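You operate a simulated robot arm through the tools that you are given. There is no shell and no other tool. Be economical: measure what you need, move in short steps, check, and stop when the job is done.

Carry out the task below with a simulated two-armed robot. There is one attempt and no reset: what you move stays moved.

## Task
Turn the blue dial of the grey overlocker to 4. Pick up the 10 hex key from the top of the trims bench with one hand, pass it to the other hand and put it on the right end of the grey overlocker's table. Open the right packing drawer, put the red band in the inside of the right packing drawer and shut the drawer again. Take the presser foot that says "plain" from the top of the trims bench and leave it on the cream size card there. Open the checking table drawer, put the grey spool in the inside of the checking table drawer and shut the drawer again. Any order will do. Set down upright: grey spool.

Only the result counts: the job must be done as asked and must still hold three seconds after the hand-in. Knocking over, shifting, dropping, spilling or breaking anything else fails it.

## Robot
Two 6-joint arms with two-finger grippers on one trunk, on a base that drives. Base frame: it is fixed to the floor where the robot stands at the start and does not move with it; the origin is under the middle of the robot, x ahead of it, y to its left, z up. Lengths are in mm, angles in rad, forces in N, time in s.
The left shoulder is at the start at [30, 178, 1063], the right one opposite. With the tool pointing down near the work surface each hand reaches from about 540 to 800 mm from the robot's upright axis, wherever it stands, measured 20 degrees to its own side. Places, roughly: blue dial of the grey overlocker [800, 0, 1000]; checking table drawer [-4200, -2400, 700]; grey spool [250, -1750, 750]; hex key [0, -1000, 1000]; inside of the checking table drawer [-4300, -2500, 700]; inside of the right packing drawer [-2000, -4000, 700]; presser foot [500, -1500, 750]; red band (16x4x2 cm) [400, -1300, 800]; right end of the grey overlocker's table (20x27 cm [1040, -180, 760]; right packing drawer [-1900, -4000, 700]; size card [250, -1500, 750]. Payload 2.54 kg a hand.
Tool frame (each hand has its own): the origin (TCP) lies between the finger pads and is the grasp point; the fingertips stand 30 mm ahead of it; z points along the fingers, y is the line along which they close. Largest opening 116 mm; the body of the gripper starts 95 mm behind the TCP.
Orientation is that of the tool frame in the base frame, as a unit quaternion [x, y, z, w]. With the fingers straight down and closing along the base's y, the tool's x points along the base's -x, its y along +y and its z along -z.

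## Interface
- The arms move only by the tool play_rows. It takes "left_plan", "right_plan" or both (then of equal length, played together; a hand with none holds still); each is a list of rows, each a list of 7 numbers: the turn, a rotation vector about the base's x, y, z in rad, then the shift along the base's x, y, z in mm, then the finger opening in mm, from 0 to 116. In form: [[wx, wy, wz, tx, ty, tz, claw], ...]. A call has 1 to 20 rows; each row is the pose to reach, as a shift and turn from the pose commanded when the call began. Each row takes 0.2 s and may step no farther than 50 mm and 0.15 rad from the row before; otherwise, or with a gripper value out of range, the whole call is refused. Where a pose cannot be reached the arm comes as near as it can. A force on the tool above 40 N (or 10 N above the force at the start of the call, whichever is more), or a blocked arm, ends the call early, and 0.2 s more pass. Each finger travels about 153 mm/s and halts on what it meets, pressing with about 39 N; the grip force reading is that of the motor and also rises with nothing between the fingers. The clock runs only during rows and for 0.2 s after the last one: add rows that repeat a pose to give the fingers time. It gives the time, the measured TCP pose, the force on the tool (base axes), the opening and the grip force at its end, in the units of the frame above (readings bear some noise), with the torque about the TCP (base axes, N m) and any sound that the robot's microphone picked up, and new pictures: "pictures" is both (left out), scene, wrist or none (wrist: the cameras of the hands that moved).
- Cameras (640 x 400 px; columns grow to the right, rows downward): "scene" is now at [31.7, -38.1, 1777.3]; the picture's right is [-0.55, -0.83, 0.00], its down [-0.68, 0.45, -0.58] and it looks along [0.48, -0.32, -0.82] (base axes); focal length 265 px, centre (320, 200). "left" rides on the left gripper at [69, 15, -122] in its tool frame; the picture's right is [-0.21, 0.98, 0.00], its down [-0.83, -0.18, -0.53] and it looks along [-0.52, -0.11, 0.85] (tool axes); focal length 251 px, centre (320, 200). "right" rides on the right gripper at [69, -15, -122] in its tool frame; the picture's right is [0.21, 0.98, 0.00], its down [-0.83, 0.18, -0.53] and it looks along [-0.52, 0.11, 0.85] (tool axes); focal length 251 px, centre (320, 200). There is no depth. A picture from a camera that has moved, and an enlarged one, comes with that camera's place and axes in the base frame and with its lens.
- lift_body(by): slides the trunk up (or, below 0, down) by that many mm; the arms and the scene camera ride with it, the base frame stays. It gives what a move gives, with no picture.
- base_move(legs): drives the robot by 1 to 6 legs, each [ahead, left, turn to the left] in mm, mm and rad, along the robot's own axes; the way and the turn of a leg run together, so that a leg with both is an arc; at most 1500 mm and 3.142 rad a leg. The arms and the cameras ride along, it lands a little off, and it stops where it bumps. It gives what a move gives, and a new picture of the scene camera.
- pan_tilt(pan, tilt): turns the head with the scene camera to pan (to the left, within 2.496 rad either way) and tilt (down, from -0.506 to 1.204), counted from straight ahead of the robot. It gives what a move gives, and a new picture of the scene camera.
- inspect(camera, box): a new picture of the part [left, top, right, bottom] of that camera's present view, enlarged. The clock stands still meanwhile.
- hand_in(): hands the job in; it is judged then, once.

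Work in short steps. Places have to be worked out from the pictures, the camera data and where the tool is seen: move nearer, look again, correct. Check each grasp and each placing, and mend what went wrong. You have 207 turns and 260 pictures in all, those below and enlarged ones among them. Open the grippers and draw the arms clear of the work before you hand the job in, unless the task says otherwise; then end with one line.

The tools are called after "Request:" by a JSON object that holds its "fn" and its "kwargs". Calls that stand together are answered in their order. play_rows: Moves the arms, as the interface text tells. Its arguments: {"type":"object","properties":{"left_plan":{"type":"array","items":{"type":"array","items":{"type":"number"}}},"right_plan":{"type":"array","items":{"type":"array","items":{"type":"number"}}},"pictures":{"type":"string","enum":["both","scene","wrist","none"]}},"required":[]} The other tools are called the same way: lift_body (by) slides the trunk up or down; base_move (legs) drives the base; pan_tilt (pan, tilt) turns the head that bears the scene camera; inspect (camera, box) takes an enlarged picture of a part of a camera's view; hand_in () hands the job in.

At the start:

```text
t: 0.0
left_tool_pos: [482.3, -30.7, 1106.3]
left_ee_rot: [0.0, 1.0, 0.0, 0.0]
left_wrist_force: [-0.2, 0.3, 0.7]
left_moment: [0.01, 0.01, 0.01]
left_opening: 116.2
left_gripper_force: 0.1
right_tool_pos: [316.1, -359.2, 1110.3]
right_ee_rot: [0.0, 1.0, 0.0, 0.0]
right_wrist_force: [-0.4, -0.2, -0.2]
right_moment: [0.02, 0.02, 0.01]
right_opening: 116.1
right_gripper_force: 0.1
trunk travel left (down, up): [-275.0, 265.0]
robot x, y, heading: [2.6, -0.8, -0.001]
head pan, tilt: [-0.583, 0.958]
```

scene: 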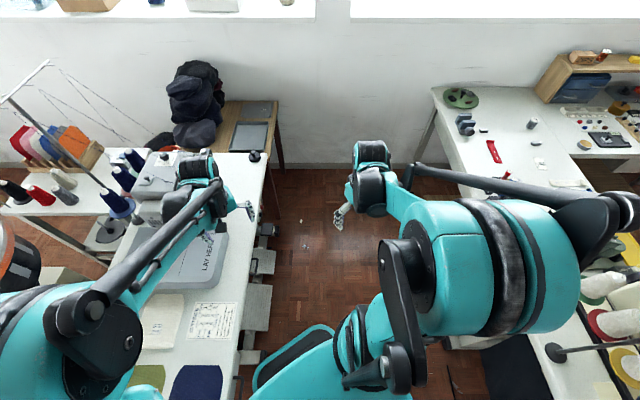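
right: 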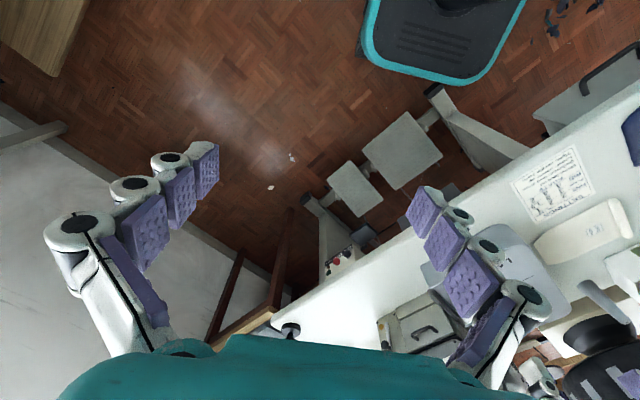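
left: 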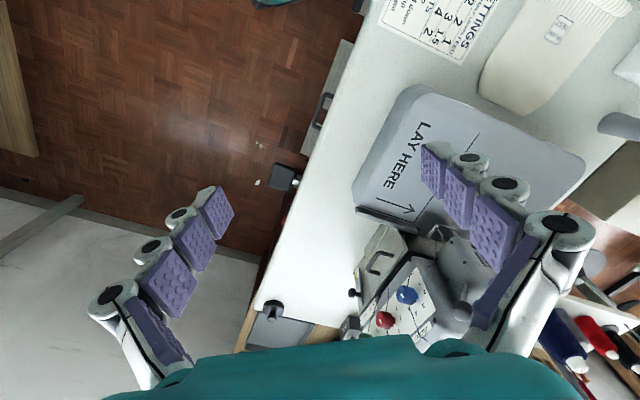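

The overlocker lies ahead of me. I look at it with the head first.

Request:
{"fn": "pan_tilt", "kwargs": {"pan": 0.0, "tilt": 0.75}}

Request:
{"fn": "inspect", "kwargs": {"camera": "left", "box": [330, 200, 490, 350]}}

```text
t: 1.0
left_tool_pos: [482.6, -30.4, 1106.5]
left_ee_rot: [0.0, 1.0, 0.0, 0.001]
left_wrist_force: [0.2, 0.9, 1.2]
left_moment: [-0.03, 0.0, -0.03]
left_opening: 115.9
left_gripper_force: 0.0
right_tool_pos: [316.3, -359.8, 1109.9]
right_ee_rot: [0.001, 1.0, 0.001, 0.001]
right_wrist_force: [0.4, -0.7, 0.3]
right_moment: [0.02, 0.0, 0.04]
right_opening: 115.8
right_gripper_force: 0.2
trunk travel left (down, up): [-275.0, 265.0]
robot x, y, heading: [-2.3, 2.2, 0.003]
head pan, tilt: [0.0, 0.75]
camera scene: at [54.3, 1.6, 1793.4], right [0.0, -1.0, 0.0], down [-0.68, 0.0, -0.73], along [0.73, 0.0, -0.68], focal length 265 px, centre (320, 200)
```

scene: 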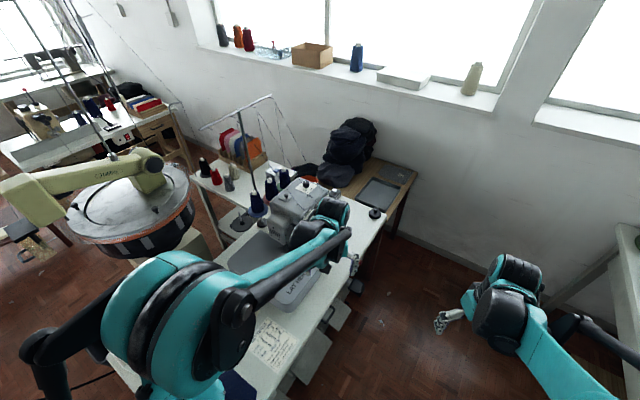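

```text
2.67 times, centred on (410, 275) of left
camera zoom: at [414.2, -15.4, 1229.0], right [0.21, 0.98, 0.0], down [0.83, -0.18, 0.53], along [0.52, -0.11, -0.85], focal length 670 px, centre (80, 0)
```

zoom: 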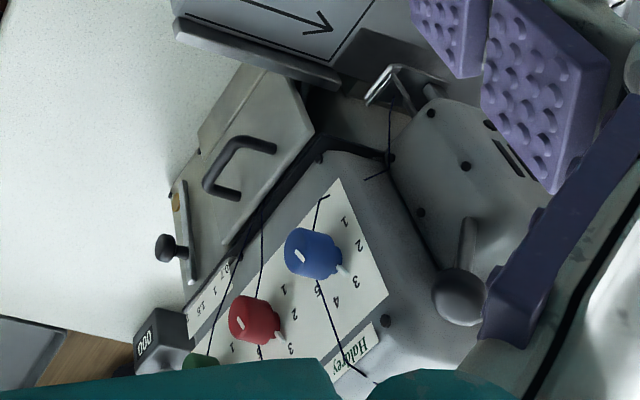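

I get an overview of the other side and the rest of the room.

Request:
{"fn": "pan_tilt", "kwargs": {"pan": -1.3, "tilt": 0.7}}

Request:
{"fn": "pan_tilt", "kwargs": {"pan": -2.3, "tilt": 0.4}}

Request:
{"fn": "pan_tilt", "kwargs": {"pan": 2.4, "tilt": 0.4}}

```text
t: 2.5
left_tool_pos: [482.7, -32.5, 1107.0]
left_ee_rot: [0.0, 1.0, 0.001, 0.0]
left_wrist_force: [-1.2, 0.8, -0.3]
left_moment: [-0.03, 0.02, -0.01]
left_opening: 116.0
left_gripper_force: 0.0
right_tool_pos: [317.1, -359.5, 1110.6]
right_ee_rot: [0.001, 1.0, 0.0, -0.001]
right_wrist_force: [0.7, 0.5, 0.6]
right_moment: [0.01, -0.02, 0.06]
right_opening: 115.9
right_gripper_force: 0.0
trunk travel left (down, up): [-275.0, 265.0]
robot x, y, heading: [1.0, 0.5, 0.001]
head pan, tilt: [-1.3, 0.7]
camera scene: at [-5.8, -80.2, 1797.7], right [-0.96, -0.27, 0.0], down [-0.17, 0.62, -0.76], along [0.2, -0.74, -0.64], focal length 265 px, centre (320, 200)
```

scene: 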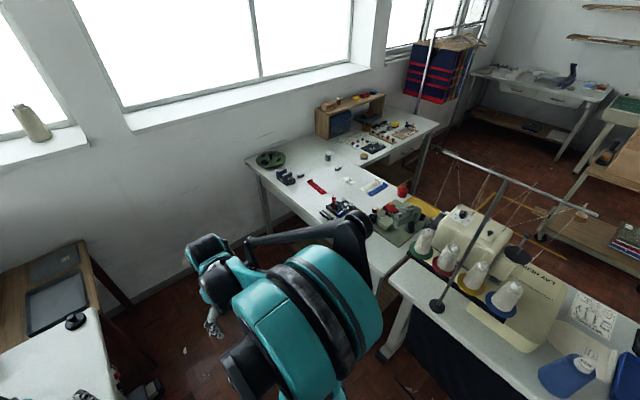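

```text
t: 3.7
left_tool_pos: [483.1, -31.4, 1108.0]
left_ee_rot: [0.0, 1.0, 0.0, 0.0]
left_wrist_force: [-0.5, 0.1, -0.9]
left_moment: [-0.02, 0.03, 0.0]
left_opening: 115.7
left_gripper_force: 0.0
right_tool_pos: [316.2, -359.9, 1110.7]
right_ee_rot: [0.0, 1.0, 0.0, -0.001]
right_wrist_force: [-0.4, 0.7, 0.0]
right_moment: [0.01, 0.0, 0.02]
right_opening: 115.9
right_gripper_force: 0.2
trunk travel left (down, up): [-275.0, 265.0]
robot x, y, heading: [1.4, 4.8, -0.005]
head pan, tilt: [-2.3, 0.4]
camera scene: at [-90.2, -67.4, 1824.5], right [-0.75, 0.67, 0.0], down [0.26, 0.29, -0.92], along [-0.61, -0.69, -0.39], focal length 265 px, centre (320, 200)
```

scene: 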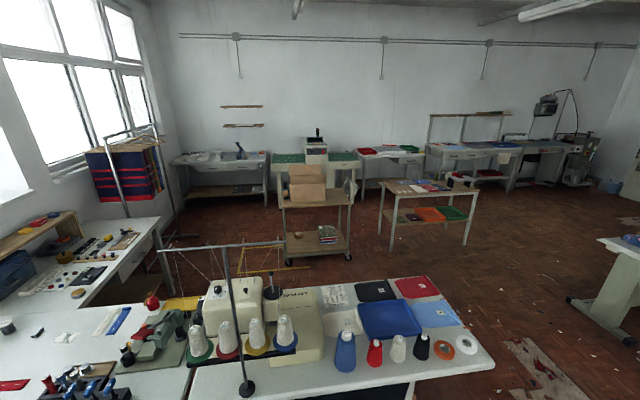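

```text
t: 7.5
left_tool_pos: [482.2, -30.2, 1106.6]
left_ee_rot: [0.0, 1.0, 0.0, 0.0]
left_wrist_force: [0.2, 0.5, -0.2]
left_moment: [0.0, 0.03, 0.0]
left_opening: 115.9
left_gripper_force: 0.1
right_tool_pos: [316.8, -358.6, 1110.6]
right_ee_rot: [0.0, 1.0, 0.001, 0.0]
right_wrist_force: [0.2, -0.2, -0.3]
right_moment: [-0.04, 0.0, 0.0]
right_opening: 116.0
right_gripper_force: 0.0
trunk travel left (down, up): [-275.0, 265.0]
robot x, y, heading: [1.0, -0.5, 0.001]
head pan, tilt: [2.4, 0.4]
camera scene: at [-96.8, 64.3, 1824.6], right [0.68, 0.74, 0.0], down [0.29, -0.26, -0.92], along [-0.68, 0.62, -0.39], focal length 265 px, centre (320, 200)
```

scene: 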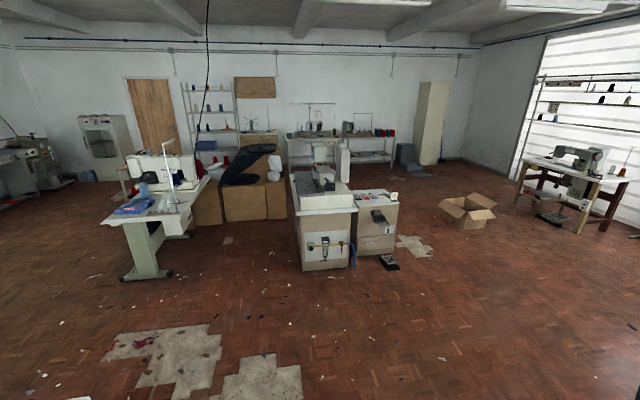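

The benches are turned by about -0.58 rad to the base frame, so the overlocker's operator faces heading about +0.985. I drive to the front of the dial, turn to face it, then look.

Request:
{"fn": "base_move", "kwargs": {"legs": [[225, -364, 0], [0, 0, 0.985]]}}

Request:
{"fn": "pan_tilt", "kwargs": {"pan": 0.0, "tilt": 0.9}}

```text
t: 12.6
left_tool_pos: [520.8, 20.0, 1107.6]
left_ee_rot: [-0.47, 0.883, 0.0, 0.0]
left_wrist_force: [-0.5, 0.3, -0.1]
left_moment: [-0.02, 0.02, -0.01]
left_opening: 116.2
left_gripper_force: 0.1
right_tool_pos: [700.4, -301.3, 1109.3]
right_ee_rot: [-0.469, 0.883, -0.001, 0.0]
right_wrist_force: [0.6, 0.2, -0.3]
right_moment: [0.01, 0.0, 0.02]
right_opening: 115.9
right_gripper_force: 0.0
trunk travel left (down, up): [-275.0, 265.0]
robot x, y, heading: [227.1, -364.8, 0.973]
head pan, tilt: [2.4, 0.4]
camera scene: at [119.5, -407.4, 1824.6], right [-0.23, 0.97, 0.0], down [0.38, 0.09, -0.92], along [-0.9, -0.22, -0.39], focal length 265 px, centre (320, 200)
```

scene: 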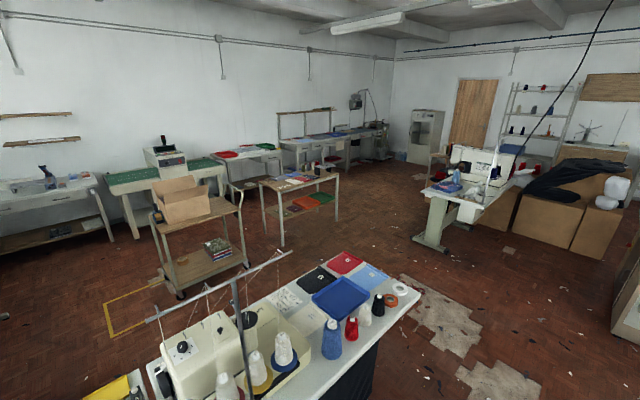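

```text
t: 14.8
left_tool_pos: [520.4, 19.3, 1106.3]
left_ee_rot: [-0.47, 0.883, 0.0, 0.0]
left_wrist_force: [0.0, -0.4, 0.8]
left_moment: [0.02, 0.01, -0.04]
left_opening: 116.2
left_gripper_force: 0.0
right_tool_pos: [700.0, -301.6, 1110.7]
right_ee_rot: [-0.469, 0.883, 0.0, 0.0]
right_wrist_force: [0.3, 0.3, 0.1]
right_moment: [-0.01, 0.0, -0.01]
right_opening: 116.0
right_gripper_force: 0.0
trunk travel left (down, up): [-275.0, 265.0]
robot x, y, heading: [227.3, -364.4, 0.976]
head pan, tilt: [0.0, 0.901]
camera scene: at [251.9, -323.2, 1781.5], right [0.83, -0.56, 0.0], down [-0.44, -0.65, -0.62], along [0.35, 0.52, -0.78], focal length 265 px, centre (320, 200)
```

scene: 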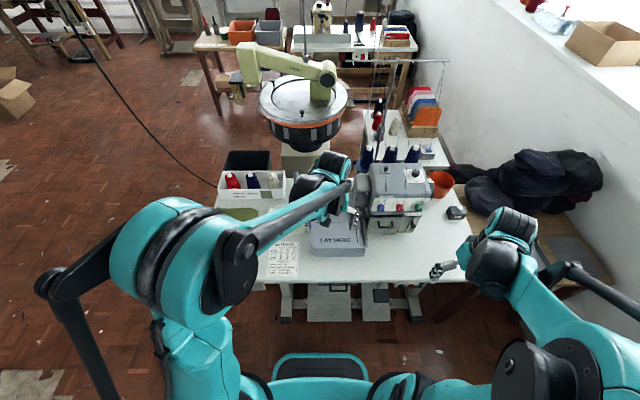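

The overlocker face is visible between the arms. I zoom in on it.

Request:
{"fn": "inspect", "kwargs": {"camera": "scene", "box": [360, 180, 440, 230]}}

Request:
{"fn": "inspect", "kwargs": {"camera": "right", "box": [0, 0, 640, 400]}}

```text
8.00 times, centred on (400, 205) of scene
camera zoom: at [251.9, -323.2, 1781.5], right [0.83, -0.56, 0.0], down [-0.44, -0.65, -0.62], along [0.35, 0.52, -0.78], focal length 2122 px, centre (-320, 160)
```

zoom: 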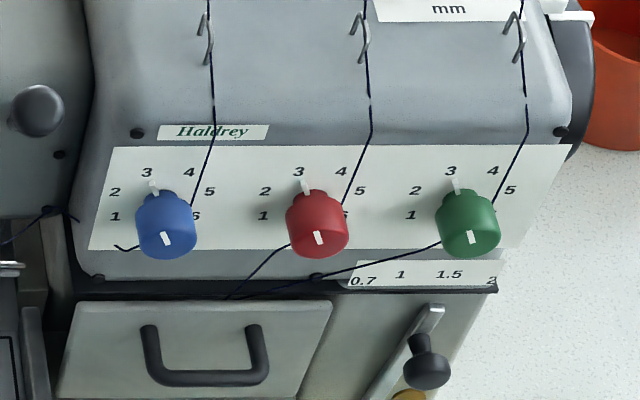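

```text
1.00 times, centred on (320, 200) of right (not enlarged: the box is as wide or as high as the picture)
camera zoom: at [674.1, -366.6, 1233.0], right [-0.93, 0.37, 0.0], down [0.31, 0.79, 0.53], along [0.2, 0.5, -0.85], focal length 251 px, centre (320, 200)
```

zoom: 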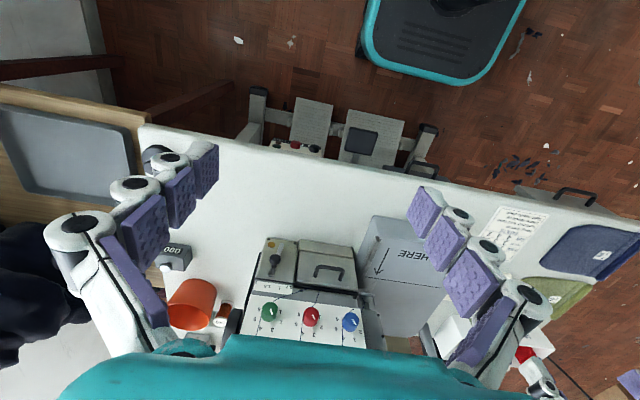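

The blue dial reads about 3, and its cap is near (780, 49, 969) on a nearly vertical plate. I back off 160 mm so the right hand can come in level.

Request:
{"fn": "base_move", "kwargs": {"legs": [[-160, 0, 0.0]]}}

Request:
{"fn": "play_rows", "kwargs": {"right_plan": [[0.122, -0.083, 0, 15, 22, 0, 116], [0.244, -0.166, 0, 30, 45, 0, 116], [0.366, -0.249, 0, 45, 67, 0, 116], [0.488, -0.332, 0, 60, 90, 0, 116], [0.61, -0.415, 0, 70, 110, 0, 116], [0.732, -0.498, 0, 80, 120, 0, 116], [0.854, -0.581, 0, 90, 135, 0, 116], [0.976, -0.664, 0, 100, 150, 0, 116], [1.098, -0.747, 0, 105, 160, 0, 116], [1.22, -0.83, 0, 105, 160, 0, 116], [1.301, -0.881, 0, 105, 160, 0, 116], [1.301, -0.881, 0, 105, 160, 0, 116]]}}

```text
t: 16.2
left_tool_pos: [430.5, -112.6, 1107.2]
left_ee_rot: [-0.47, 0.882, 0.001, 0.0]
left_wrist_force: [-1.2, -0.3, 0.9]
left_moment: [0.02, -0.02, 0.0]
left_opening: 116.3
left_gripper_force: 0.1
right_tool_pos: [609.2, -434.5, 1110.3]
right_ee_rot: [-0.47, 0.883, 0.0, 0.0]
right_wrist_force: [-0.8, -0.2, 0.2]
right_moment: [0.04, -0.04, 0.01]
right_opening: 116.0
right_gripper_force: 0.0
trunk travel left (down, up): [-275.0, 265.0]
robot x, y, heading: [136.0, -493.9, 0.979]
head pan, tilt: [0.0, 0.901]
camera scene: at [161.9, -457.2, 1781.6], right [0.83, -0.56, 0.0], down [-0.44, -0.65, -0.62], along [0.35, 0.52, -0.78], focal length 265 px, centre (320, 200)
```

scene: 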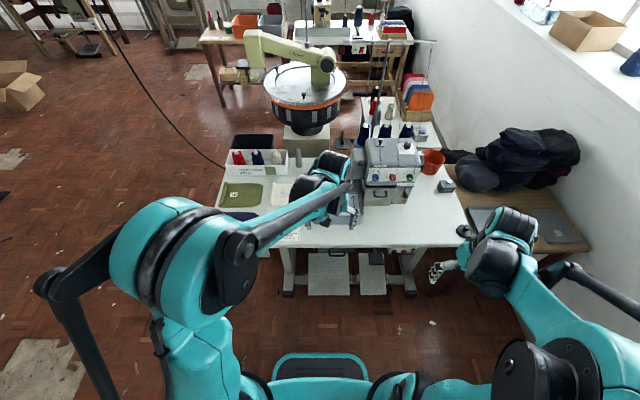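

```text
t: 18.8
left_tool_pos: [430.0, -111.7, 1107.6]
left_ee_rot: [-0.47, 0.882, 0.001, 0.0]
left_wrist_force: [-0.5, 0.5, 1.1]
left_moment: [0.03, -0.01, 0.0]
left_opening: 116.1
left_gripper_force: 0.1
right_tool_pos: [771.0, -256.2, 1215.9]
right_ee_rot: [-0.333, 0.624, 0.33, 0.625]
right_wrist_force: [-1.1, 0.6, -0.2]
right_moment: [-0.01, 0.0, -0.02]
right_opening: 115.9
right_gripper_force: 0.0
right hand out of reach, approached as far as the arm can: row 7, 8, 9, 10, 11, 12
trunk travel left (down, up): [-275.0, 265.0]
robot x, y, heading: [137.3, -492.6, 0.98]
head pan, tilt: [0.0, 0.901]
camera scene: at [162.0, -455.9, 1781.6], right [0.83, -0.56, 0.0], down [-0.44, -0.65, -0.62], along [0.35, 0.52, -0.78], focal length 265 px, centre (320, 200)
camera right: at [715.9, -365.6, 1147.3], right [-0.81, 0.55, -0.22], down [-0.45, -0.34, 0.83], along [0.38, 0.77, 0.52], focal length 251 px, centre (320, 200)
```

scene: 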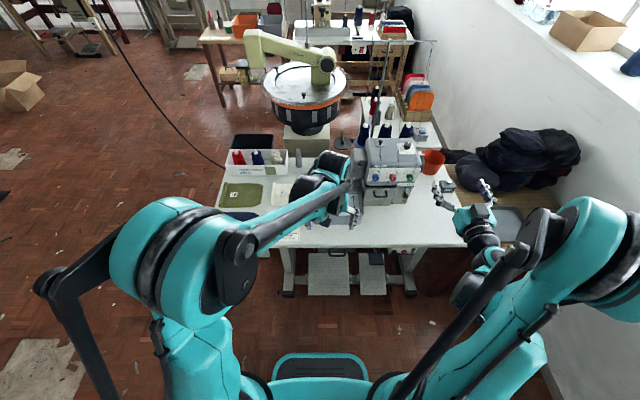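
right: 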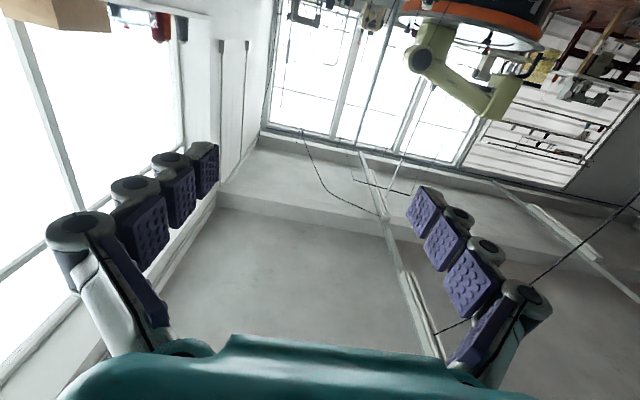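

The pose was too near the shoulder. I move a little forward into reach and see which pose counts as commanded.

Request:
{"fn": "play_rows", "kwargs": {"right_plan": [[0, 0, 0, 0, 40, 0, 100], [0, 0, 0, 0, 80, 0, 80], [0, 0, 0, 0, 120, 0, 60], [0, 0, 0, 0, 120, 0, 60]], "pictures": "none"}}

```text
t: 19.8
left_tool_pos: [431.1, -113.0, 1107.4]
left_ee_rot: [-0.47, 0.883, -0.001, 0.0]
left_wrist_force: [-0.4, 0.2, -0.6]
left_moment: [0.01, 0.0, -0.01]
left_opening: 116.0
left_gripper_force: 0.0
right_tool_pos: [771.0, -134.8, 1214.6]
right_ee_rot: [-0.332, 0.624, 0.33, 0.626]
right_wrist_force: [-0.4, -0.3, 0.4]
right_moment: [0.0, -0.01, 0.0]
right_opening: 60.1
right_gripper_force: 0.0
trunk travel left (down, up): [-275.0, 265.0]
robot x, y, heading: [137.6, -494.3, 0.982]
head pan, tilt: [0.0, 0.901]
```

The shift counts from the real pose. I move to the pre-grasp, on the dial's axis about 108 mm before the cap.

Request:
{"fn": "play_rows", "kwargs": {"right_plan": [[0, 0, 0, -8, 15, -41, 50], [0, 0, 0, -17, 31, -82, 50], [0, 0, 0, -25, 47, -123, 50], [0, 0, 0, -34, 63, -164, 50], [0, 0, 0, -42, 79, -205, 50], [0, 0, 0, -51, 95, -246, 50], [0, 0, 0, -51, 95, -246, 50]], "pictures": "none"}}

Request:
{"fn": "inspect", "kwargs": {"camera": "scene", "box": [350, 130, 450, 220]}}

Request:
{"fn": "inspect", "kwargs": {"camera": "left", "box": [0, 0, 640, 400]}}

```text
t: 21.4
left_tool_pos: [430.5, -112.5, 1108.7]
left_ee_rot: [-0.469, 0.883, 0.001, 0.001]
left_wrist_force: [0.2, -0.2, 0.4]
left_moment: [0.04, -0.05, -0.02]
left_opening: 116.2
left_gripper_force: 0.0
right_tool_pos: [778.8, 23.6, 991.9]
right_ee_rot: [-0.332, 0.624, 0.33, 0.626]
right_wrist_force: [0.1, -0.4, -0.1]
right_moment: [-0.05, 0.03, 0.05]
right_opening: 49.9
right_gripper_force: 0.0
right hand out of reach, approached as far as the arm can: row 2, 3, 4, 5, 6, 7
trunk travel left (down, up): [-275.0, 265.0]
robot x, y, heading: [136.5, -495.6, 0.981]
head pan, tilt: [0.0, 0.901]
```

```text
4.44 times, centred on (400, 175) of scene
camera zoom: at [162.0, -457.0, 1781.6], right [0.83, -0.56, 0.0], down [-0.44, -0.65, -0.62], along [0.35, 0.52, -0.78], focal length 1179 px, centre (-36, 311)
```

zoom: 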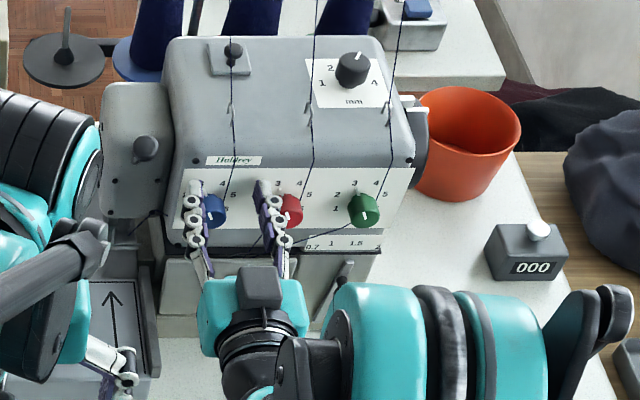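

```text
1.00 times, centred on (320, 200) of left (not enlarged: the box is as wide or as high as the picture)
camera zoom: at [379.5, -161.4, 1229.4], right [-0.69, 0.72, 0.0], down [0.61, 0.58, 0.53], along [0.39, 0.37, -0.84], focal length 251 px, centre (320, 200)
```

zoom: 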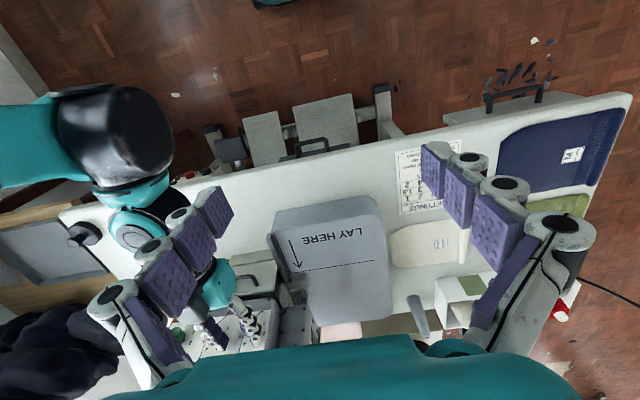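

The arm settled at its near limit, with fingertips just before the dials and no contact. I back the base off 110 mm, which draws the fingers straight out and gives room to adjust.

Request:
{"fn": "base_move", "kwargs": {"legs": [[-110, 0, 0.0]]}}

Request:
{"fn": "inspect", "kwargs": {"camera": "scene", "box": [350, 110, 450, 200]}}

```text
t: 22.6
left_tool_pos: [368.9, -203.7, 1107.5]
left_ee_rot: [-0.469, 0.883, 0.001, 0.0]
left_wrist_force: [-0.4, 0.4, 0.6]
left_moment: [0.04, -0.01, -0.04]
left_opening: 116.0
left_gripper_force: 0.0
right_tool_pos: [718.3, -68.5, 992.7]
right_ee_rot: [-0.333, 0.624, 0.331, 0.625]
right_wrist_force: [0.3, -0.1, 0.5]
right_moment: [-0.05, 0.0, 0.0]
right_opening: 49.9
right_gripper_force: 0.1
trunk travel left (down, up): [-275.0, 265.0]
robot x, y, heading: [74.9, -583.4, 0.984]
head pan, tilt: [0.0, 0.901]
camera scene: at [101.0, -547.9, 1781.6], right [0.83, -0.56, 0.0], down [-0.44, -0.65, -0.62], along [0.35, 0.52, -0.78], focal length 265 px, centre (320, 200)
```

scene: 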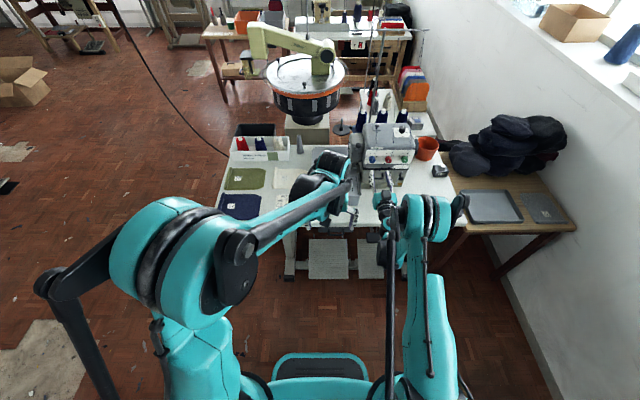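

```text
4.44 times, centred on (400, 155) of scene
camera zoom: at [101.0, -547.9, 1781.6], right [0.83, -0.56, 0.0], down [-0.44, -0.65, -0.62], along [0.35, 0.52, -0.78], focal length 1179 px, centre (-36, 400)
```

zoom: 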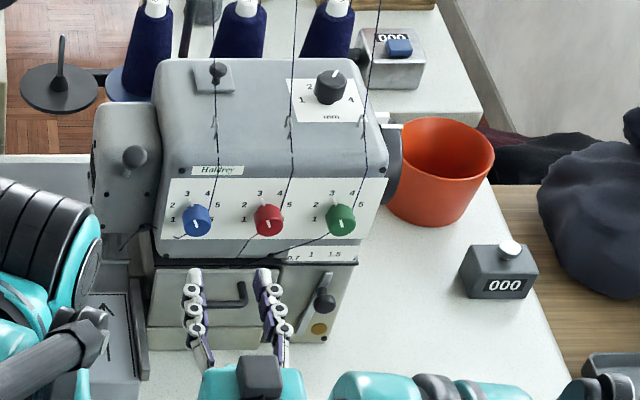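

Triangulating, the cap is at about (777, 48, 968). I line up, moving left 14 and down 24, and advance 85 mm, then check.

Request:
{"fn": "play_rows", "kwargs": {"right_plan": [[0, 0, 0, -6, 4, -12, 54], [0, 0, 0, -12, 8, -24, 54], [0, 0, 0, 4, 32, -24, 54], [0, 0, 0, 20, 56, -24, 54], [0, 0, 0, 35, 79, -24, 54], [0, 0, 0, 35, 79, -24, 54]], "pictures": "none"}}

Request:
{"fn": "inspect", "kwargs": {"camera": "scene", "box": [350, 135, 414, 175]}}

Request:
{"fn": "inspect", "kwargs": {"camera": "right", "box": [0, 0, 640, 400]}}

```text
t: 24.0
left_tool_pos: [370.1, -202.8, 1106.5]
left_ee_rot: [-0.471, 0.882, -0.001, 0.0]
left_wrist_force: [0.1, -0.4, -0.3]
left_moment: [0.02, 0.01, -0.02]
left_opening: 115.9
left_gripper_force: 0.2
right_tool_pos: [752.0, 9.4, 974.5]
right_ee_rot: [-0.333, 0.625, 0.33, 0.624]
right_wrist_force: [0.3, -0.8, 0.2]
right_moment: [0.04, -0.02, -0.01]
right_opening: 54.0
right_gripper_force: 0.0
right hand out of reach, approached as far as the arm can: row 1, 2, 5, 6
trunk travel left (down, up): [-275.0, 265.0]
robot x, y, heading: [74.7, -586.6, 0.973]
head pan, tilt: [0.0, 0.901]
```

```text
10.00 times, centred on (382, 155) of scene
camera zoom: at [101.6, -547.0, 1781.6], right [0.83, -0.56, 0.0], down [-0.44, -0.65, -0.62], along [0.35, 0.52, -0.78], focal length 2653 px, centre (-300, 650)
```

zoom: 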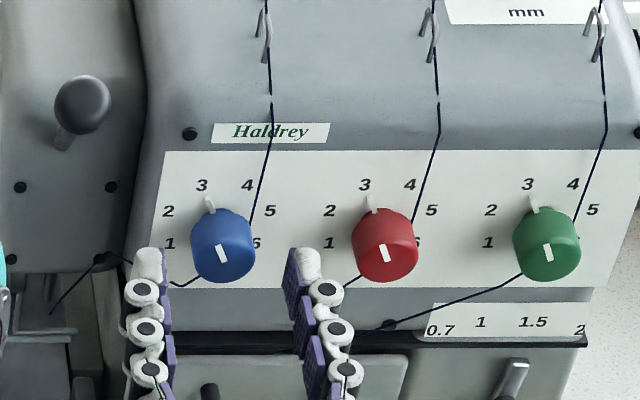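

```text
1.00 times, centred on (320, 200) of right (not enlarged: the box is as wide or as high as the picture)
camera zoom: at [696.2, -99.5, 906.2], right [-0.81, 0.55, -0.22], down [-0.45, -0.34, 0.83], along [0.38, 0.77, 0.52], focal length 251 px, centre (320, 200)
```

zoom: 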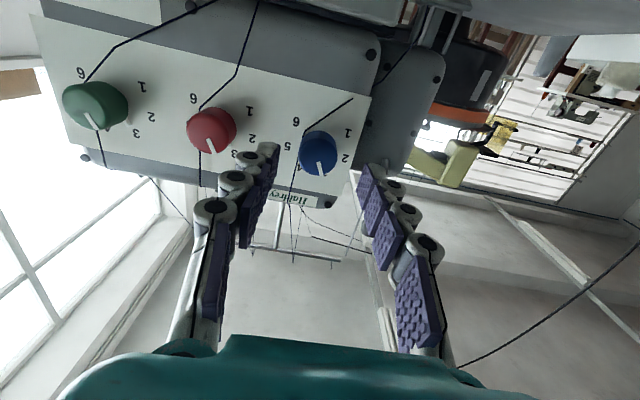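

Laterally the fingers now straddle the dial well, but the arm is near a reach limit in height. I raise the hand 60 and lower the trunk 60, so the arm works in a better pose.

Request:
{"fn": "play_rows", "kwargs": {"right_plan": [[0, 0, 0, 0, 0, 30, 54], [0, 0, 0, 0, 0, 60, 54], [0, 0, 0, 0, 0, 60, 54]], "pictures": "none"}}

Request:
{"fn": "lift_body", "kwargs": {"by": -65}}

Request:
{"fn": "inspect", "kwargs": {"camera": "scene", "box": [350, 135, 414, 175]}}

```text
t: 24.8
left_tool_pos: [369.0, -201.4, 1106.1]
left_ee_rot: [-0.471, 0.882, -0.001, 0.0]
left_wrist_force: [-0.3, 0.0, 0.7]
left_moment: [0.0, 0.01, -0.02]
left_opening: 116.2
left_gripper_force: 0.0
right_tool_pos: [751.6, 9.1, 1033.9]
right_ee_rot: [-0.332, 0.624, 0.33, 0.625]
right_wrist_force: [0.2, -0.6, -0.5]
right_moment: [0.01, -0.01, -0.02]
right_opening: 53.8
right_gripper_force: 0.0
trunk travel left (down, up): [-275.0, 265.0]
robot x, y, heading: [74.7, -591.0, 0.98]
head pan, tilt: [0.0, 0.901]
```

```text
t: 25.8
left_tool_pos: [368.8, -203.4, 1042.1]
left_ee_rot: [-0.47, 0.883, 0.001, 0.0]
left_wrist_force: [-0.4, -0.7, 0.7]
left_moment: [0.03, -0.02, -0.02]
left_opening: 115.8
left_gripper_force: 0.0
right_tool_pos: [751.4, 9.8, 968.4]
right_ee_rot: [-0.333, 0.624, 0.331, 0.625]
right_wrist_force: [0.1, -0.7, 0.5]
right_moment: [-0.01, 0.02, 0.01]
right_opening: 54.0
right_gripper_force: 0.1
trunk travel left (down, up): [-210.0, 330.0]
robot x, y, heading: [71.3, -589.7, 0.981]
head pan, tilt: [0.0, 0.901]
```

```text
10.00 times, centred on (382, 155) of scene
camera zoom: at [101.4, -546.9, 1716.7], right [0.83, -0.56, 0.0], down [-0.44, -0.65, -0.62], along [0.35, 0.52, -0.78], focal length 2653 px, centre (-300, 650)
```

zoom: 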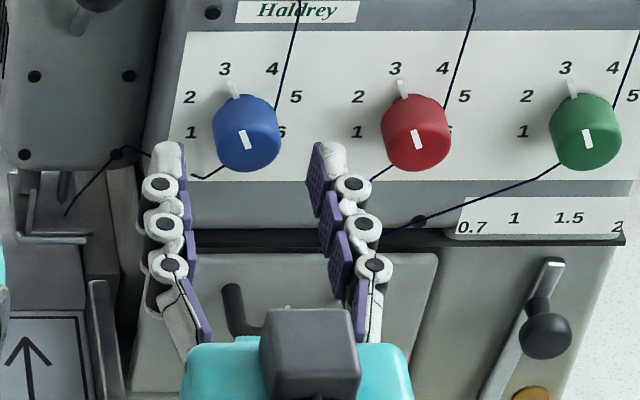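

Alignment is good and the tips are about 13 mm short of the cap. I advance 27 mm over the knob and check.

Request:
{"fn": "play_rows", "kwargs": {"right_plan": [[0, 0, 0, 5, 7.5, 0, 54], [0, 0, 0, 10, 15, 0, 54], [0, 0, 0, 15, 22.5, 0, 54], [0, 0, 0, 15, 22.5, 0, 54]], "pictures": "wrist"}}

Request:
{"fn": "inspect", "kwargs": {"camera": "scene", "box": [350, 135, 414, 175]}}

```text
t: 26.8
left_tool_pos: [370.3, -202.6, 1041.4]
left_ee_rot: [-0.47, 0.883, 0.0, 0.0]
left_wrist_force: [0.9, 0.3, 0.2]
left_moment: [-0.01, -0.03, 0.01]
left_opening: 116.0
left_gripper_force: 0.1
right_tool_pos: [766.2, 31.3, 970.0]
right_ee_rot: [-0.332, 0.625, 0.33, 0.625]
right_wrist_force: [-1.0, 0.1, 0.7]
right_moment: [-0.02, 0.01, 0.01]
right_opening: 54.2
right_gripper_force: 0.1
trunk travel left (down, up): [-210.0, 330.0]
robot x, y, heading: [75.0, -587.2, 0.98]
head pan, tilt: [0.0, 0.901]
camera right: at [710.8, -76.8, 900.9], right [-0.81, 0.55, -0.22], down [-0.45, -0.34, 0.83], along [0.38, 0.77, 0.52], focal length 251 px, centre (320, 200)
```

right: 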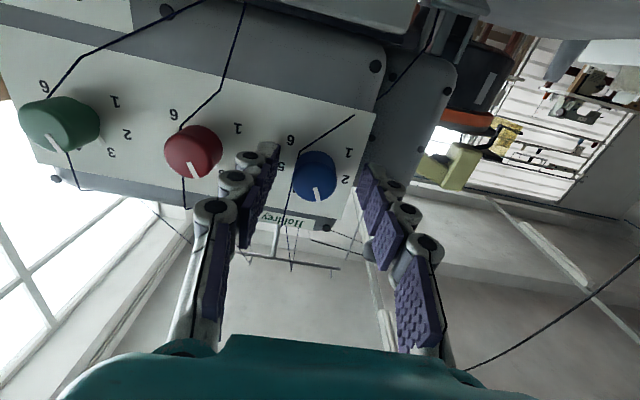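

```text
10.00 times, centred on (382, 155) of scene
camera zoom: at [101.6, -546.8, 1716.6], right [0.83, -0.56, 0.0], down [-0.44, -0.65, -0.62], along [0.35, 0.52, -0.78], focal length 2653 px, centre (-300, 650)
```

zoom: 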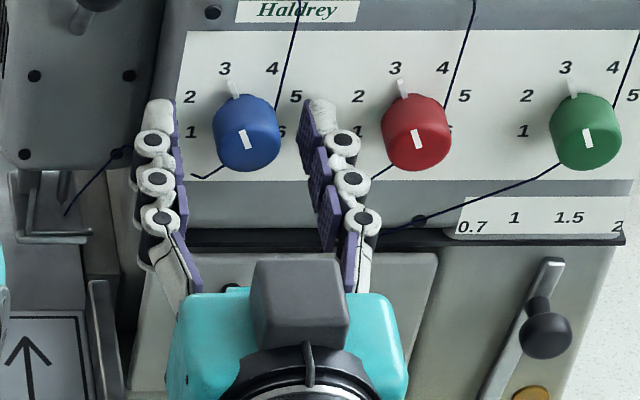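

The tips are about 14 mm past the cap. I shift 2 mm right and close on the knob.

Request:
{"fn": "play_rows", "kwargs": {"right_plan": [[0, 0, 0, 1.6, -1.1, -1, 54], [0, 0, 0, 1.6, -1.1, -1, 40], [0, 0, 0, 1.6, -1.1, -1, 30], [0, 0, 0, 1.6, -1.1, -1, 22], [0, 0, 0, 1.6, -1.1, -1, 22]], "pictures": "none"}}

Request:
{"fn": "inspect", "kwargs": {"camera": "scene", "box": [350, 135, 414, 175]}}

```text
t: 28.0
left_tool_pos: [369.2, -203.0, 1041.2]
left_ee_rot: [-0.471, 0.882, 0.0, -0.001]
left_wrist_force: [1.0, -0.9, -0.7]
left_moment: [0.0, 0.0, -0.01]
left_opening: 116.2
left_gripper_force: 0.0
right_tool_pos: [768.6, 31.5, 968.0]
right_ee_rot: [-0.333, 0.624, 0.331, 0.625]
right_wrist_force: [3.5, -1.0, 2.6]
right_moment: [0.02, -0.03, -0.13]
right_opening: 25.6
right_gripper_force: 44.7
trunk travel left (down, up): [-210.0, 330.0]
robot x, y, heading: [74.4, -585.7, 0.977]
head pan, tilt: [0.0, 0.901]
```

```text
10.00 times, centred on (382, 155) of scene
camera zoom: at [102.2, -546.9, 1716.5], right [0.83, -0.56, 0.0], down [-0.44, -0.65, -0.62], along [0.35, 0.52, -0.78], focal length 2653 px, centre (-300, 650)
```

zoom: 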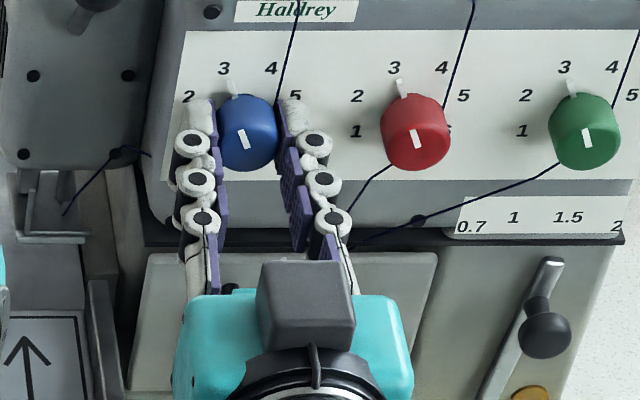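

The knob is held (25.6 mm). I turn it clockwise by 50° about the axis, one number step.

Request:
{"fn": "play_rows", "kwargs": {"right_plan": [[0.081, 0.12, 0, 1.6, -1.1, 0, 22], [0.162, 0.241, 0, 1.6, -1.1, 0, 22], [0.243, 0.361, 0, 1.6, -1.1, 0, 22], [0.325, 0.483, 0, 1.6, -1.1, 0, 22], [0.406, 0.604, 0, 1.6, -1.1, 0, 22], [0.487, 0.725, 0, 1.6, -1.1, 0, 22], [0.487, 0.725, 0, 1.6, -1.1, 0, 22]], "pictures": "none"}}

Request:
{"fn": "inspect", "kwargs": {"camera": "scene", "box": [350, 135, 414, 175]}}

Request:
{"fn": "inspect", "kwargs": {"camera": "right", "box": [200, 80, 440, 230]}}

```text
t: 29.6
left_tool_pos: [369.0, -203.3, 1041.0]
left_ee_rot: [-0.47, 0.883, -0.001, 0.0]
left_wrist_force: [0.5, -0.3, -0.3]
left_moment: [-0.05, 0.01, 0.02]
left_opening: 115.7
left_gripper_force: 0.0
right_tool_pos: [766.9, 32.5, 969.1]
right_ee_rot: [-0.039, 0.707, 0.564, 0.425]
right_wrist_force: [-2.3, 13.5, 10.1]
right_moment: [0.09, -0.1, 0.48]
right_opening: 25.8
right_gripper_force: 44.7
trunk travel left (down, up): [-210.0, 330.0]
robot x, y, heading: [75.7, -587.8, 0.981]
head pan, tilt: [0.0, 0.901]
```

```text
10.00 times, centred on (382, 155) of scene
camera zoom: at [99.9, -545.5, 1716.6], right [0.83, -0.56, 0.0], down [-0.44, -0.65, -0.62], along [0.35, 0.52, -0.78], focal length 2653 px, centre (-300, 650)
```

zoom: 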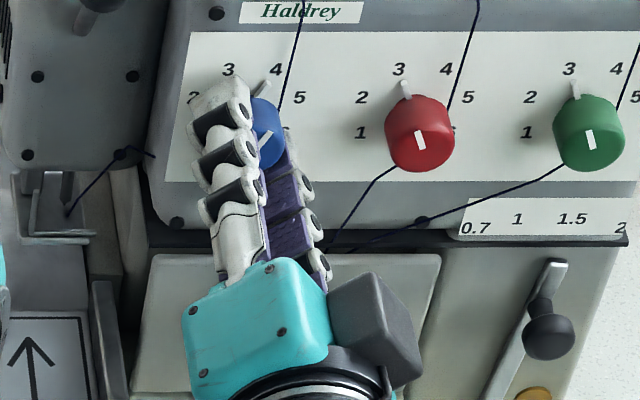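

```text
2.67 times, centred on (320, 155) of right
camera zoom: at [664.1, -45.4, 913.6], right [-0.66, 0.44, 0.61], down [0.13, -0.73, 0.67], along [0.74, 0.52, 0.42], focal length 670 px, centre (320, 320)
```

zoom: 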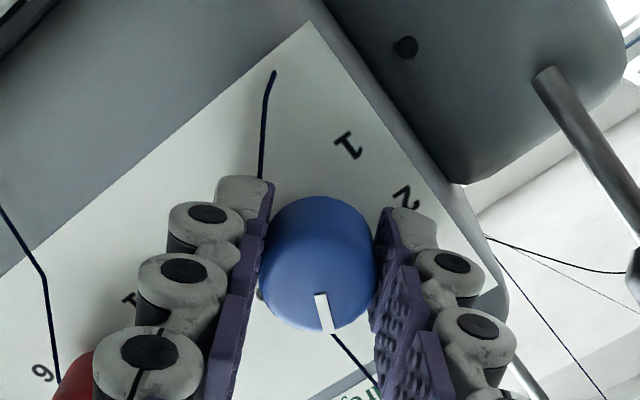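

The pointer is near 4. I release and draw straight back to see it clearly.

Request:
{"fn": "play_rows", "kwargs": {"right_plan": [[0, 0, 0, 0, 0, 0, 40], [0, 0, 0, 0, 0, 0, 52], [0, 0, 0, -17, -25, 0, 52], [0, 0, 0, -34, -50, 0, 52], [0, 0, 0, -34, -50, 0, 52]], "pictures": "none"}}

Request:
{"fn": "inspect", "kwargs": {"camera": "scene", "box": [366, 132, 398, 152]}}

Request:
{"fn": "inspect", "kwargs": {"camera": "right", "box": [200, 60, 440, 210]}}

```text
t: 30.8
left_tool_pos: [369.2, -203.0, 1042.8]
left_ee_rot: [-0.47, 0.883, -0.002, 0.0]
left_wrist_force: [-0.1, -1.0, 0.8]
left_moment: [-0.02, 0.0, 0.03]
left_opening: 116.0
left_gripper_force: 0.1
right_tool_pos: [735.5, -20.3, 967.9]
right_ee_rot: [-0.038, 0.708, 0.562, 0.426]
right_wrist_force: [-0.1, -0.3, 0.0]
right_moment: [0.0, -0.03, -0.01]
right_opening: 51.9
right_gripper_force: 0.1
trunk travel left (down, up): [-210.0, 330.0]
robot x, y, heading: [77.4, -587.2, 0.983]
head pan, tilt: [0.0, 0.901]
```

```text
16.00 times, centred on (382, 142) of scene
camera zoom: at [101.9, -546.4, 1716.5], right [0.83, -0.56, 0.0], down [-0.44, -0.65, -0.62], along [0.35, 0.52, -0.78], focal length 4245 px, centre (-672, 1128)
```

zoom: 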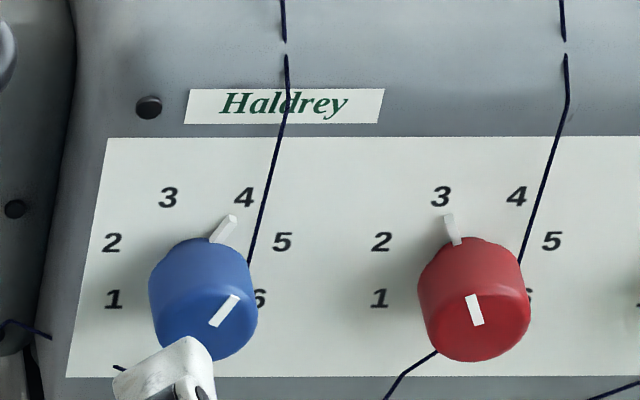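

```text
2.67 times, centred on (320, 135) of right
camera zoom: at [631.5, -96.7, 912.6], right [-0.66, 0.45, 0.61], down [0.13, -0.73, 0.67], along [0.74, 0.52, 0.42], focal length 670 px, centre (320, 373)
```

zoom: 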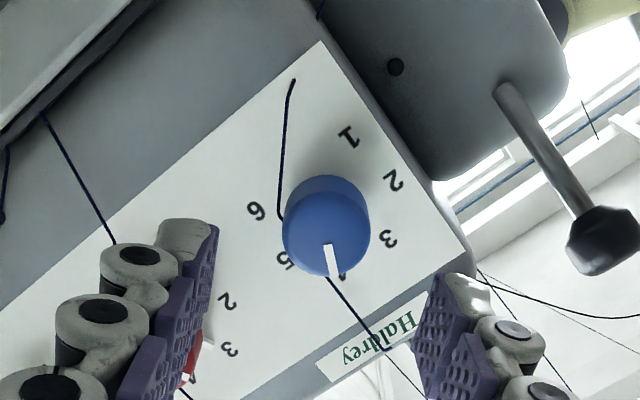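

The blue pointer now stands on 4 (about 27° right of top, with 4 at 25°). I draw the right hand back and undo the roll.

Request:
{"fn": "play_rows", "kwargs": {"right_plan": [[-0.081, -0.12, 0, -10, -15, 20, 60], [-0.162, -0.241, 0, -10, -15, 50, 70], [-0.243, -0.361, 0, -15, -20, 80, 80], [-0.325, -0.483, 0, -15, -20, 110, 90], [-0.406, -0.604, 0, -15, -20, 130, 90], [-0.487, -0.725, 0, -15, -20, 150, 90]], "pictures": "none"}}

Request:
{"fn": "play_rows", "kwargs": {"right_plan": [[-0.122, 0.083, 0, -15, -22, 10, 116], [-0.244, 0.166, 0, -30, -45, 10, 116], [-0.366, 0.249, 0, -45, -67, 10, 116], [-0.488, 0.332, 0, -60, -90, 10, 116], [-0.61, 0.415, 0, -75, -112, 10, 116], [-0.732, 0.498, 0, -90, -130, 10, 116], [-0.854, 0.581, 0, -105, -150, 10, 116], [-0.976, 0.664, 0, -115, -170, 10, 116], [-1.098, 0.747, 0, -125, -190, 10, 116], [-1.22, 0.83, 0, -130, -200, 10, 116], [-1.301, 0.881, 0, -135, -210, 10, 116], [-1.301, 0.881, 0, -135, -210, 10, 116]], "pictures": "scene"}}

```text
t: 32.2
left_tool_pos: [368.5, -202.8, 1042.5]
left_ee_rot: [-0.471, 0.882, 0.0, -0.001]
left_wrist_force: [0.2, -0.2, -0.7]
left_moment: [-0.02, -0.04, -0.01]
left_opening: 116.1
left_gripper_force: 0.1
right_tool_pos: [720.5, -39.6, 1118.9]
right_ee_rot: [-0.332, 0.624, 0.329, 0.626]
right_wrist_force: [0.2, -0.4, 0.3]
right_moment: [0.03, 0.01, 0.01]
right_opening: 90.0
right_gripper_force: 0.0
trunk travel left (down, up): [-210.0, 330.0]
robot x, y, heading: [72.1, -588.4, 0.979]
head pan, tilt: [0.0, 0.901]
```

```text
t: 34.8
left_tool_pos: [369.6, -201.8, 1041.0]
left_ee_rot: [-0.47, 0.882, 0.0, 0.0]
left_wrist_force: [-0.2, -0.5, -0.6]
left_moment: [-0.01, 0.02, 0.02]
left_opening: 115.9
left_gripper_force: 0.0
right_tool_pos: [585.3, -249.6, 1127.8]
right_ee_rot: [-0.47, 0.883, 0.0, -0.001]
right_wrist_force: [0.0, -0.5, 0.0]
right_moment: [0.02, 0.02, 0.01]
right_opening: 116.2
right_gripper_force: 0.1
right hand out of reach, approached as far as the arm can: row 1
trunk travel left (down, up): [-210.0, 330.0]
robot x, y, heading: [73.2, -587.0, 0.98]
head pan, tilt: [0.0, 0.901]
camera scene: at [101.7, -546.6, 1716.5], right [0.83, -0.56, 0.0], down [-0.44, -0.65, -0.62], along [0.35, 0.52, -0.78], focal length 265 px, centre (320, 200)
```

scene: 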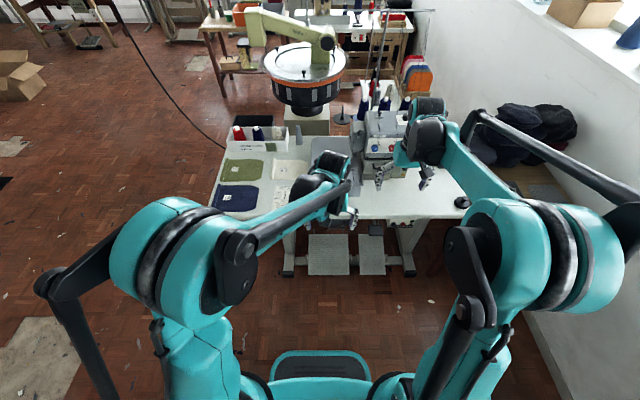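

I raise the trunk back and look behind to the right at the trims bench.

Request:
{"fn": "lift_body", "kwargs": {"by": 65}}

Request:
{"fn": "pan_tilt", "kwargs": {"pan": -2.1, "tilt": 0.75}}

```text
t: 35.9
left_tool_pos: [368.9, -202.1, 1107.2]
left_ee_rot: [-0.471, 0.882, 0.0, 0.001]
left_wrist_force: [-0.5, 0.4, -0.4]
left_moment: [0.02, -0.03, 0.03]
left_opening: 115.8
left_gripper_force: 0.1
right_tool_pos: [585.6, -250.1, 1193.2]
right_ee_rot: [-0.47, 0.883, 0.0, 0.0]
right_wrist_force: [-0.4, 0.5, 0.2]
right_moment: [-0.01, -0.01, -0.03]
right_opening: 116.1
right_gripper_force: 0.0
trunk travel left (down, up): [-275.0, 265.0]
robot x, y, heading: [70.2, -589.8, 0.982]
head pan, tilt: [0.0, 0.901]
```

```text
t: 37.9
left_tool_pos: [370.4, -202.8, 1106.8]
left_ee_rot: [-0.47, 0.883, 0.0, 0.0]
left_wrist_force: [0.5, -0.2, -0.4]
left_moment: [0.02, 0.0, 0.01]
left_opening: 116.1
left_gripper_force: 0.0
right_tool_pos: [585.3, -250.5, 1192.9]
right_ee_rot: [-0.47, 0.883, 0.0, 0.001]
right_wrist_force: [0.2, -0.1, 0.4]
right_moment: [-0.01, -0.01, -0.03]
right_opening: 116.0
right_gripper_force: 0.1
trunk travel left (down, up): [-275.0, 265.0]
robot x, y, heading: [74.8, -583.8, 0.976]
head pan, tilt: [-2.1, 0.75]
camera scene: at [95.8, -683.9, 1793.5], right [-0.9, -0.44, 0.0], down [-0.3, 0.61, -0.73], along [0.32, -0.66, -0.68], focal length 265 px, centre (320, 200)
```

scene: 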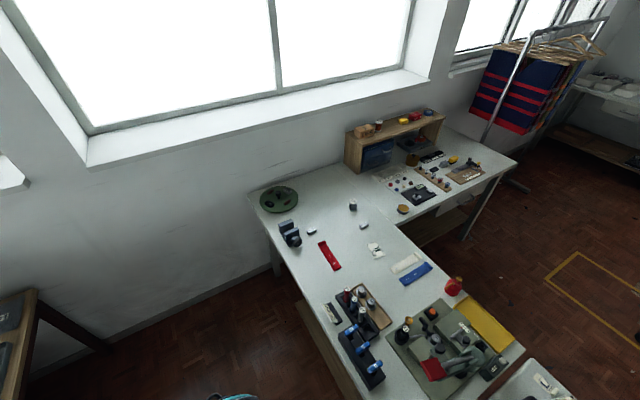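

The trims bench is in view: an L with a wing toward me. I enlarge its parts.

Request:
{"fn": "inspect", "kwargs": {"camera": "scene", "box": [240, 170, 440, 295]}}

Request:
{"fn": "inspect", "kwargs": {"camera": "scene", "box": [310, 260, 526, 395]}}

Request:
{"fn": "inspect", "kwargs": {"camera": "scene", "box": [340, 100, 532, 220]}}

```text
3.20 times, centred on (340, 232) of scene
camera zoom: at [95.8, -683.9, 1793.5], right [-0.9, -0.44, 0.0], down [-0.3, 0.61, -0.73], along [0.32, -0.66, -0.68], focal length 849 px, centre (256, 96)
```

zoom: 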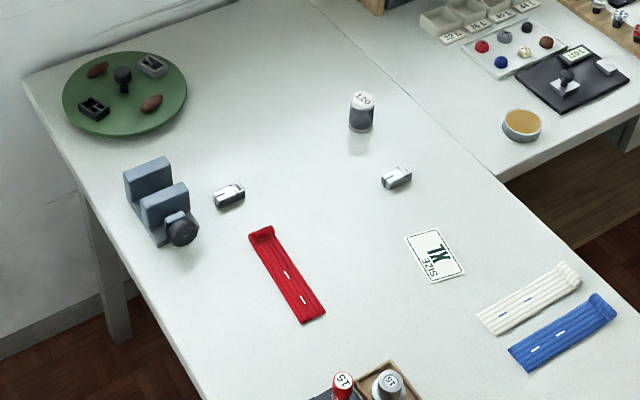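

```text
2.96 times, centred on (418, 328) of scene
camera zoom: at [95.8, -683.9, 1793.5], right [-0.9, -0.44, 0.0], down [-0.3, 0.61, -0.73], along [0.32, -0.66, -0.68], focal length 786 px, centre (30, -178)
```

zoom: 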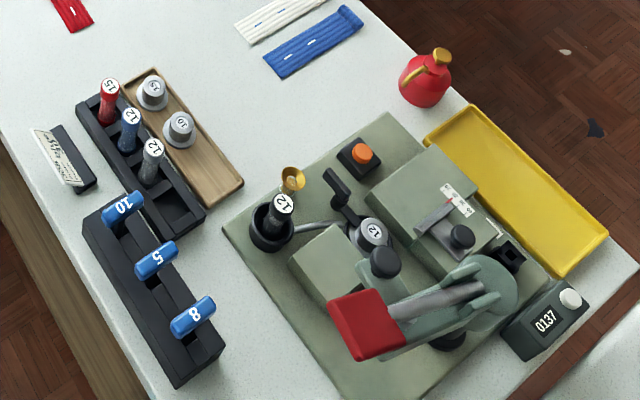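

```text
3.33 times, centred on (436, 160) of scene
camera zoom: at [95.8, -683.9, 1793.5], right [-0.9, -0.44, 0.0], down [-0.3, 0.61, -0.73], along [0.32, -0.66, -0.68], focal length 884 px, centre (-67, 333)
```

zoom: 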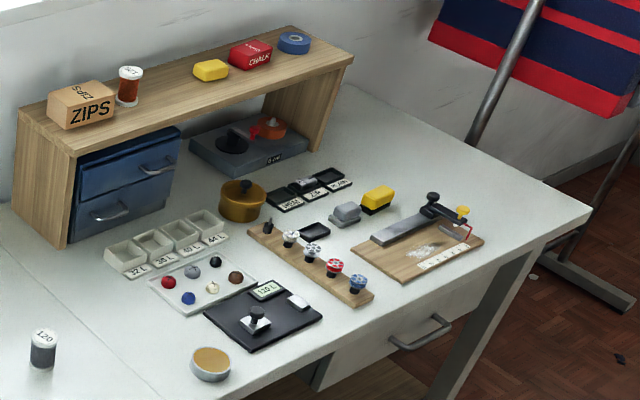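

The "10" blue-handled key stands in a rack near (157, -1066). I drive to the middle of the aisle and turn to face the trims bench.

Request:
{"fn": "base_move", "kwargs": {"legs": [[215, -500, 0], [0, 0, 1.571], [0, 0, 1.571]]}}

Request:
{"fn": "pan_tilt", "kwargs": {"pan": 0.0, "tilt": 1.0}}

```text
t: 48.6
left_tool_pos: [314.8, -1069.9, 1106.8]
left_ee_rot: [0.882, 0.471, 0.0, 0.0]
left_wrist_force: [0.3, -0.2, -0.4]
left_moment: [-0.01, -0.01, -0.01]
left_opening: 115.7
left_gripper_force: 0.0
right_tool_pos: [97.7, -1022.9, 1194.9]
right_ee_rot: [0.882, 0.471, -0.001, -0.001]
right_wrist_force: [0.2, 0.2, -1.3]
right_moment: [0.02, 0.0, -0.01]
right_opening: 115.9
right_gripper_force: 0.0
trunk travel left (down, up): [-275.0, 265.0]
robot x, y, heading: [607.8, -685.0, -2.162]
head pan, tilt: [-2.1, 0.75]
camera scene: at [591.4, -585.7, 1793.5], right [0.9, 0.44, 0.0], down [0.3, -0.61, -0.73], along [-0.32, 0.66, -0.68], focal length 265 px, centre (320, 200)
```

scene: 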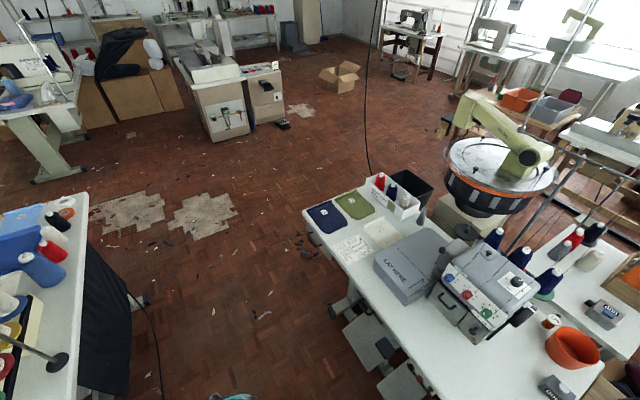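

```text
t: 50.6
left_tool_pos: [315.3, -1069.8, 1106.6]
left_ee_rot: [0.882, 0.47, 0.001, 0.001]
left_wrist_force: [-0.2, 0.1, -0.2]
left_moment: [0.01, 0.0, -0.03]
left_opening: 116.2
left_gripper_force: 0.0
right_tool_pos: [99.3, -1023.1, 1193.3]
right_ee_rot: [0.883, 0.47, 0.0, 0.0]
right_wrist_force: [0.2, 0.4, -0.1]
right_moment: [0.02, -0.02, -0.02]
right_opening: 116.0
right_gripper_force: 0.0
trunk travel left (down, up): [-275.0, 265.0]
robot x, y, heading: [610.6, -683.6, -2.161]
head pan, tilt: [0.0, 1.0]
camera scene: at [588.5, -717.9, 1774.3], right [-0.83, 0.56, 0.0], down [0.47, 0.7, -0.54], along [-0.3, -0.45, -0.84], focal length 265 px, centre (320, 200)
```

scene: 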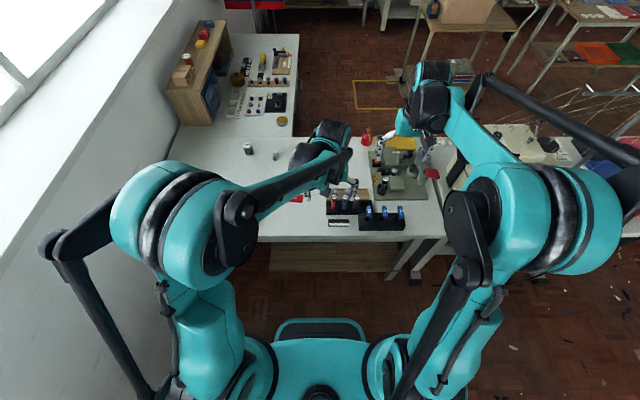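

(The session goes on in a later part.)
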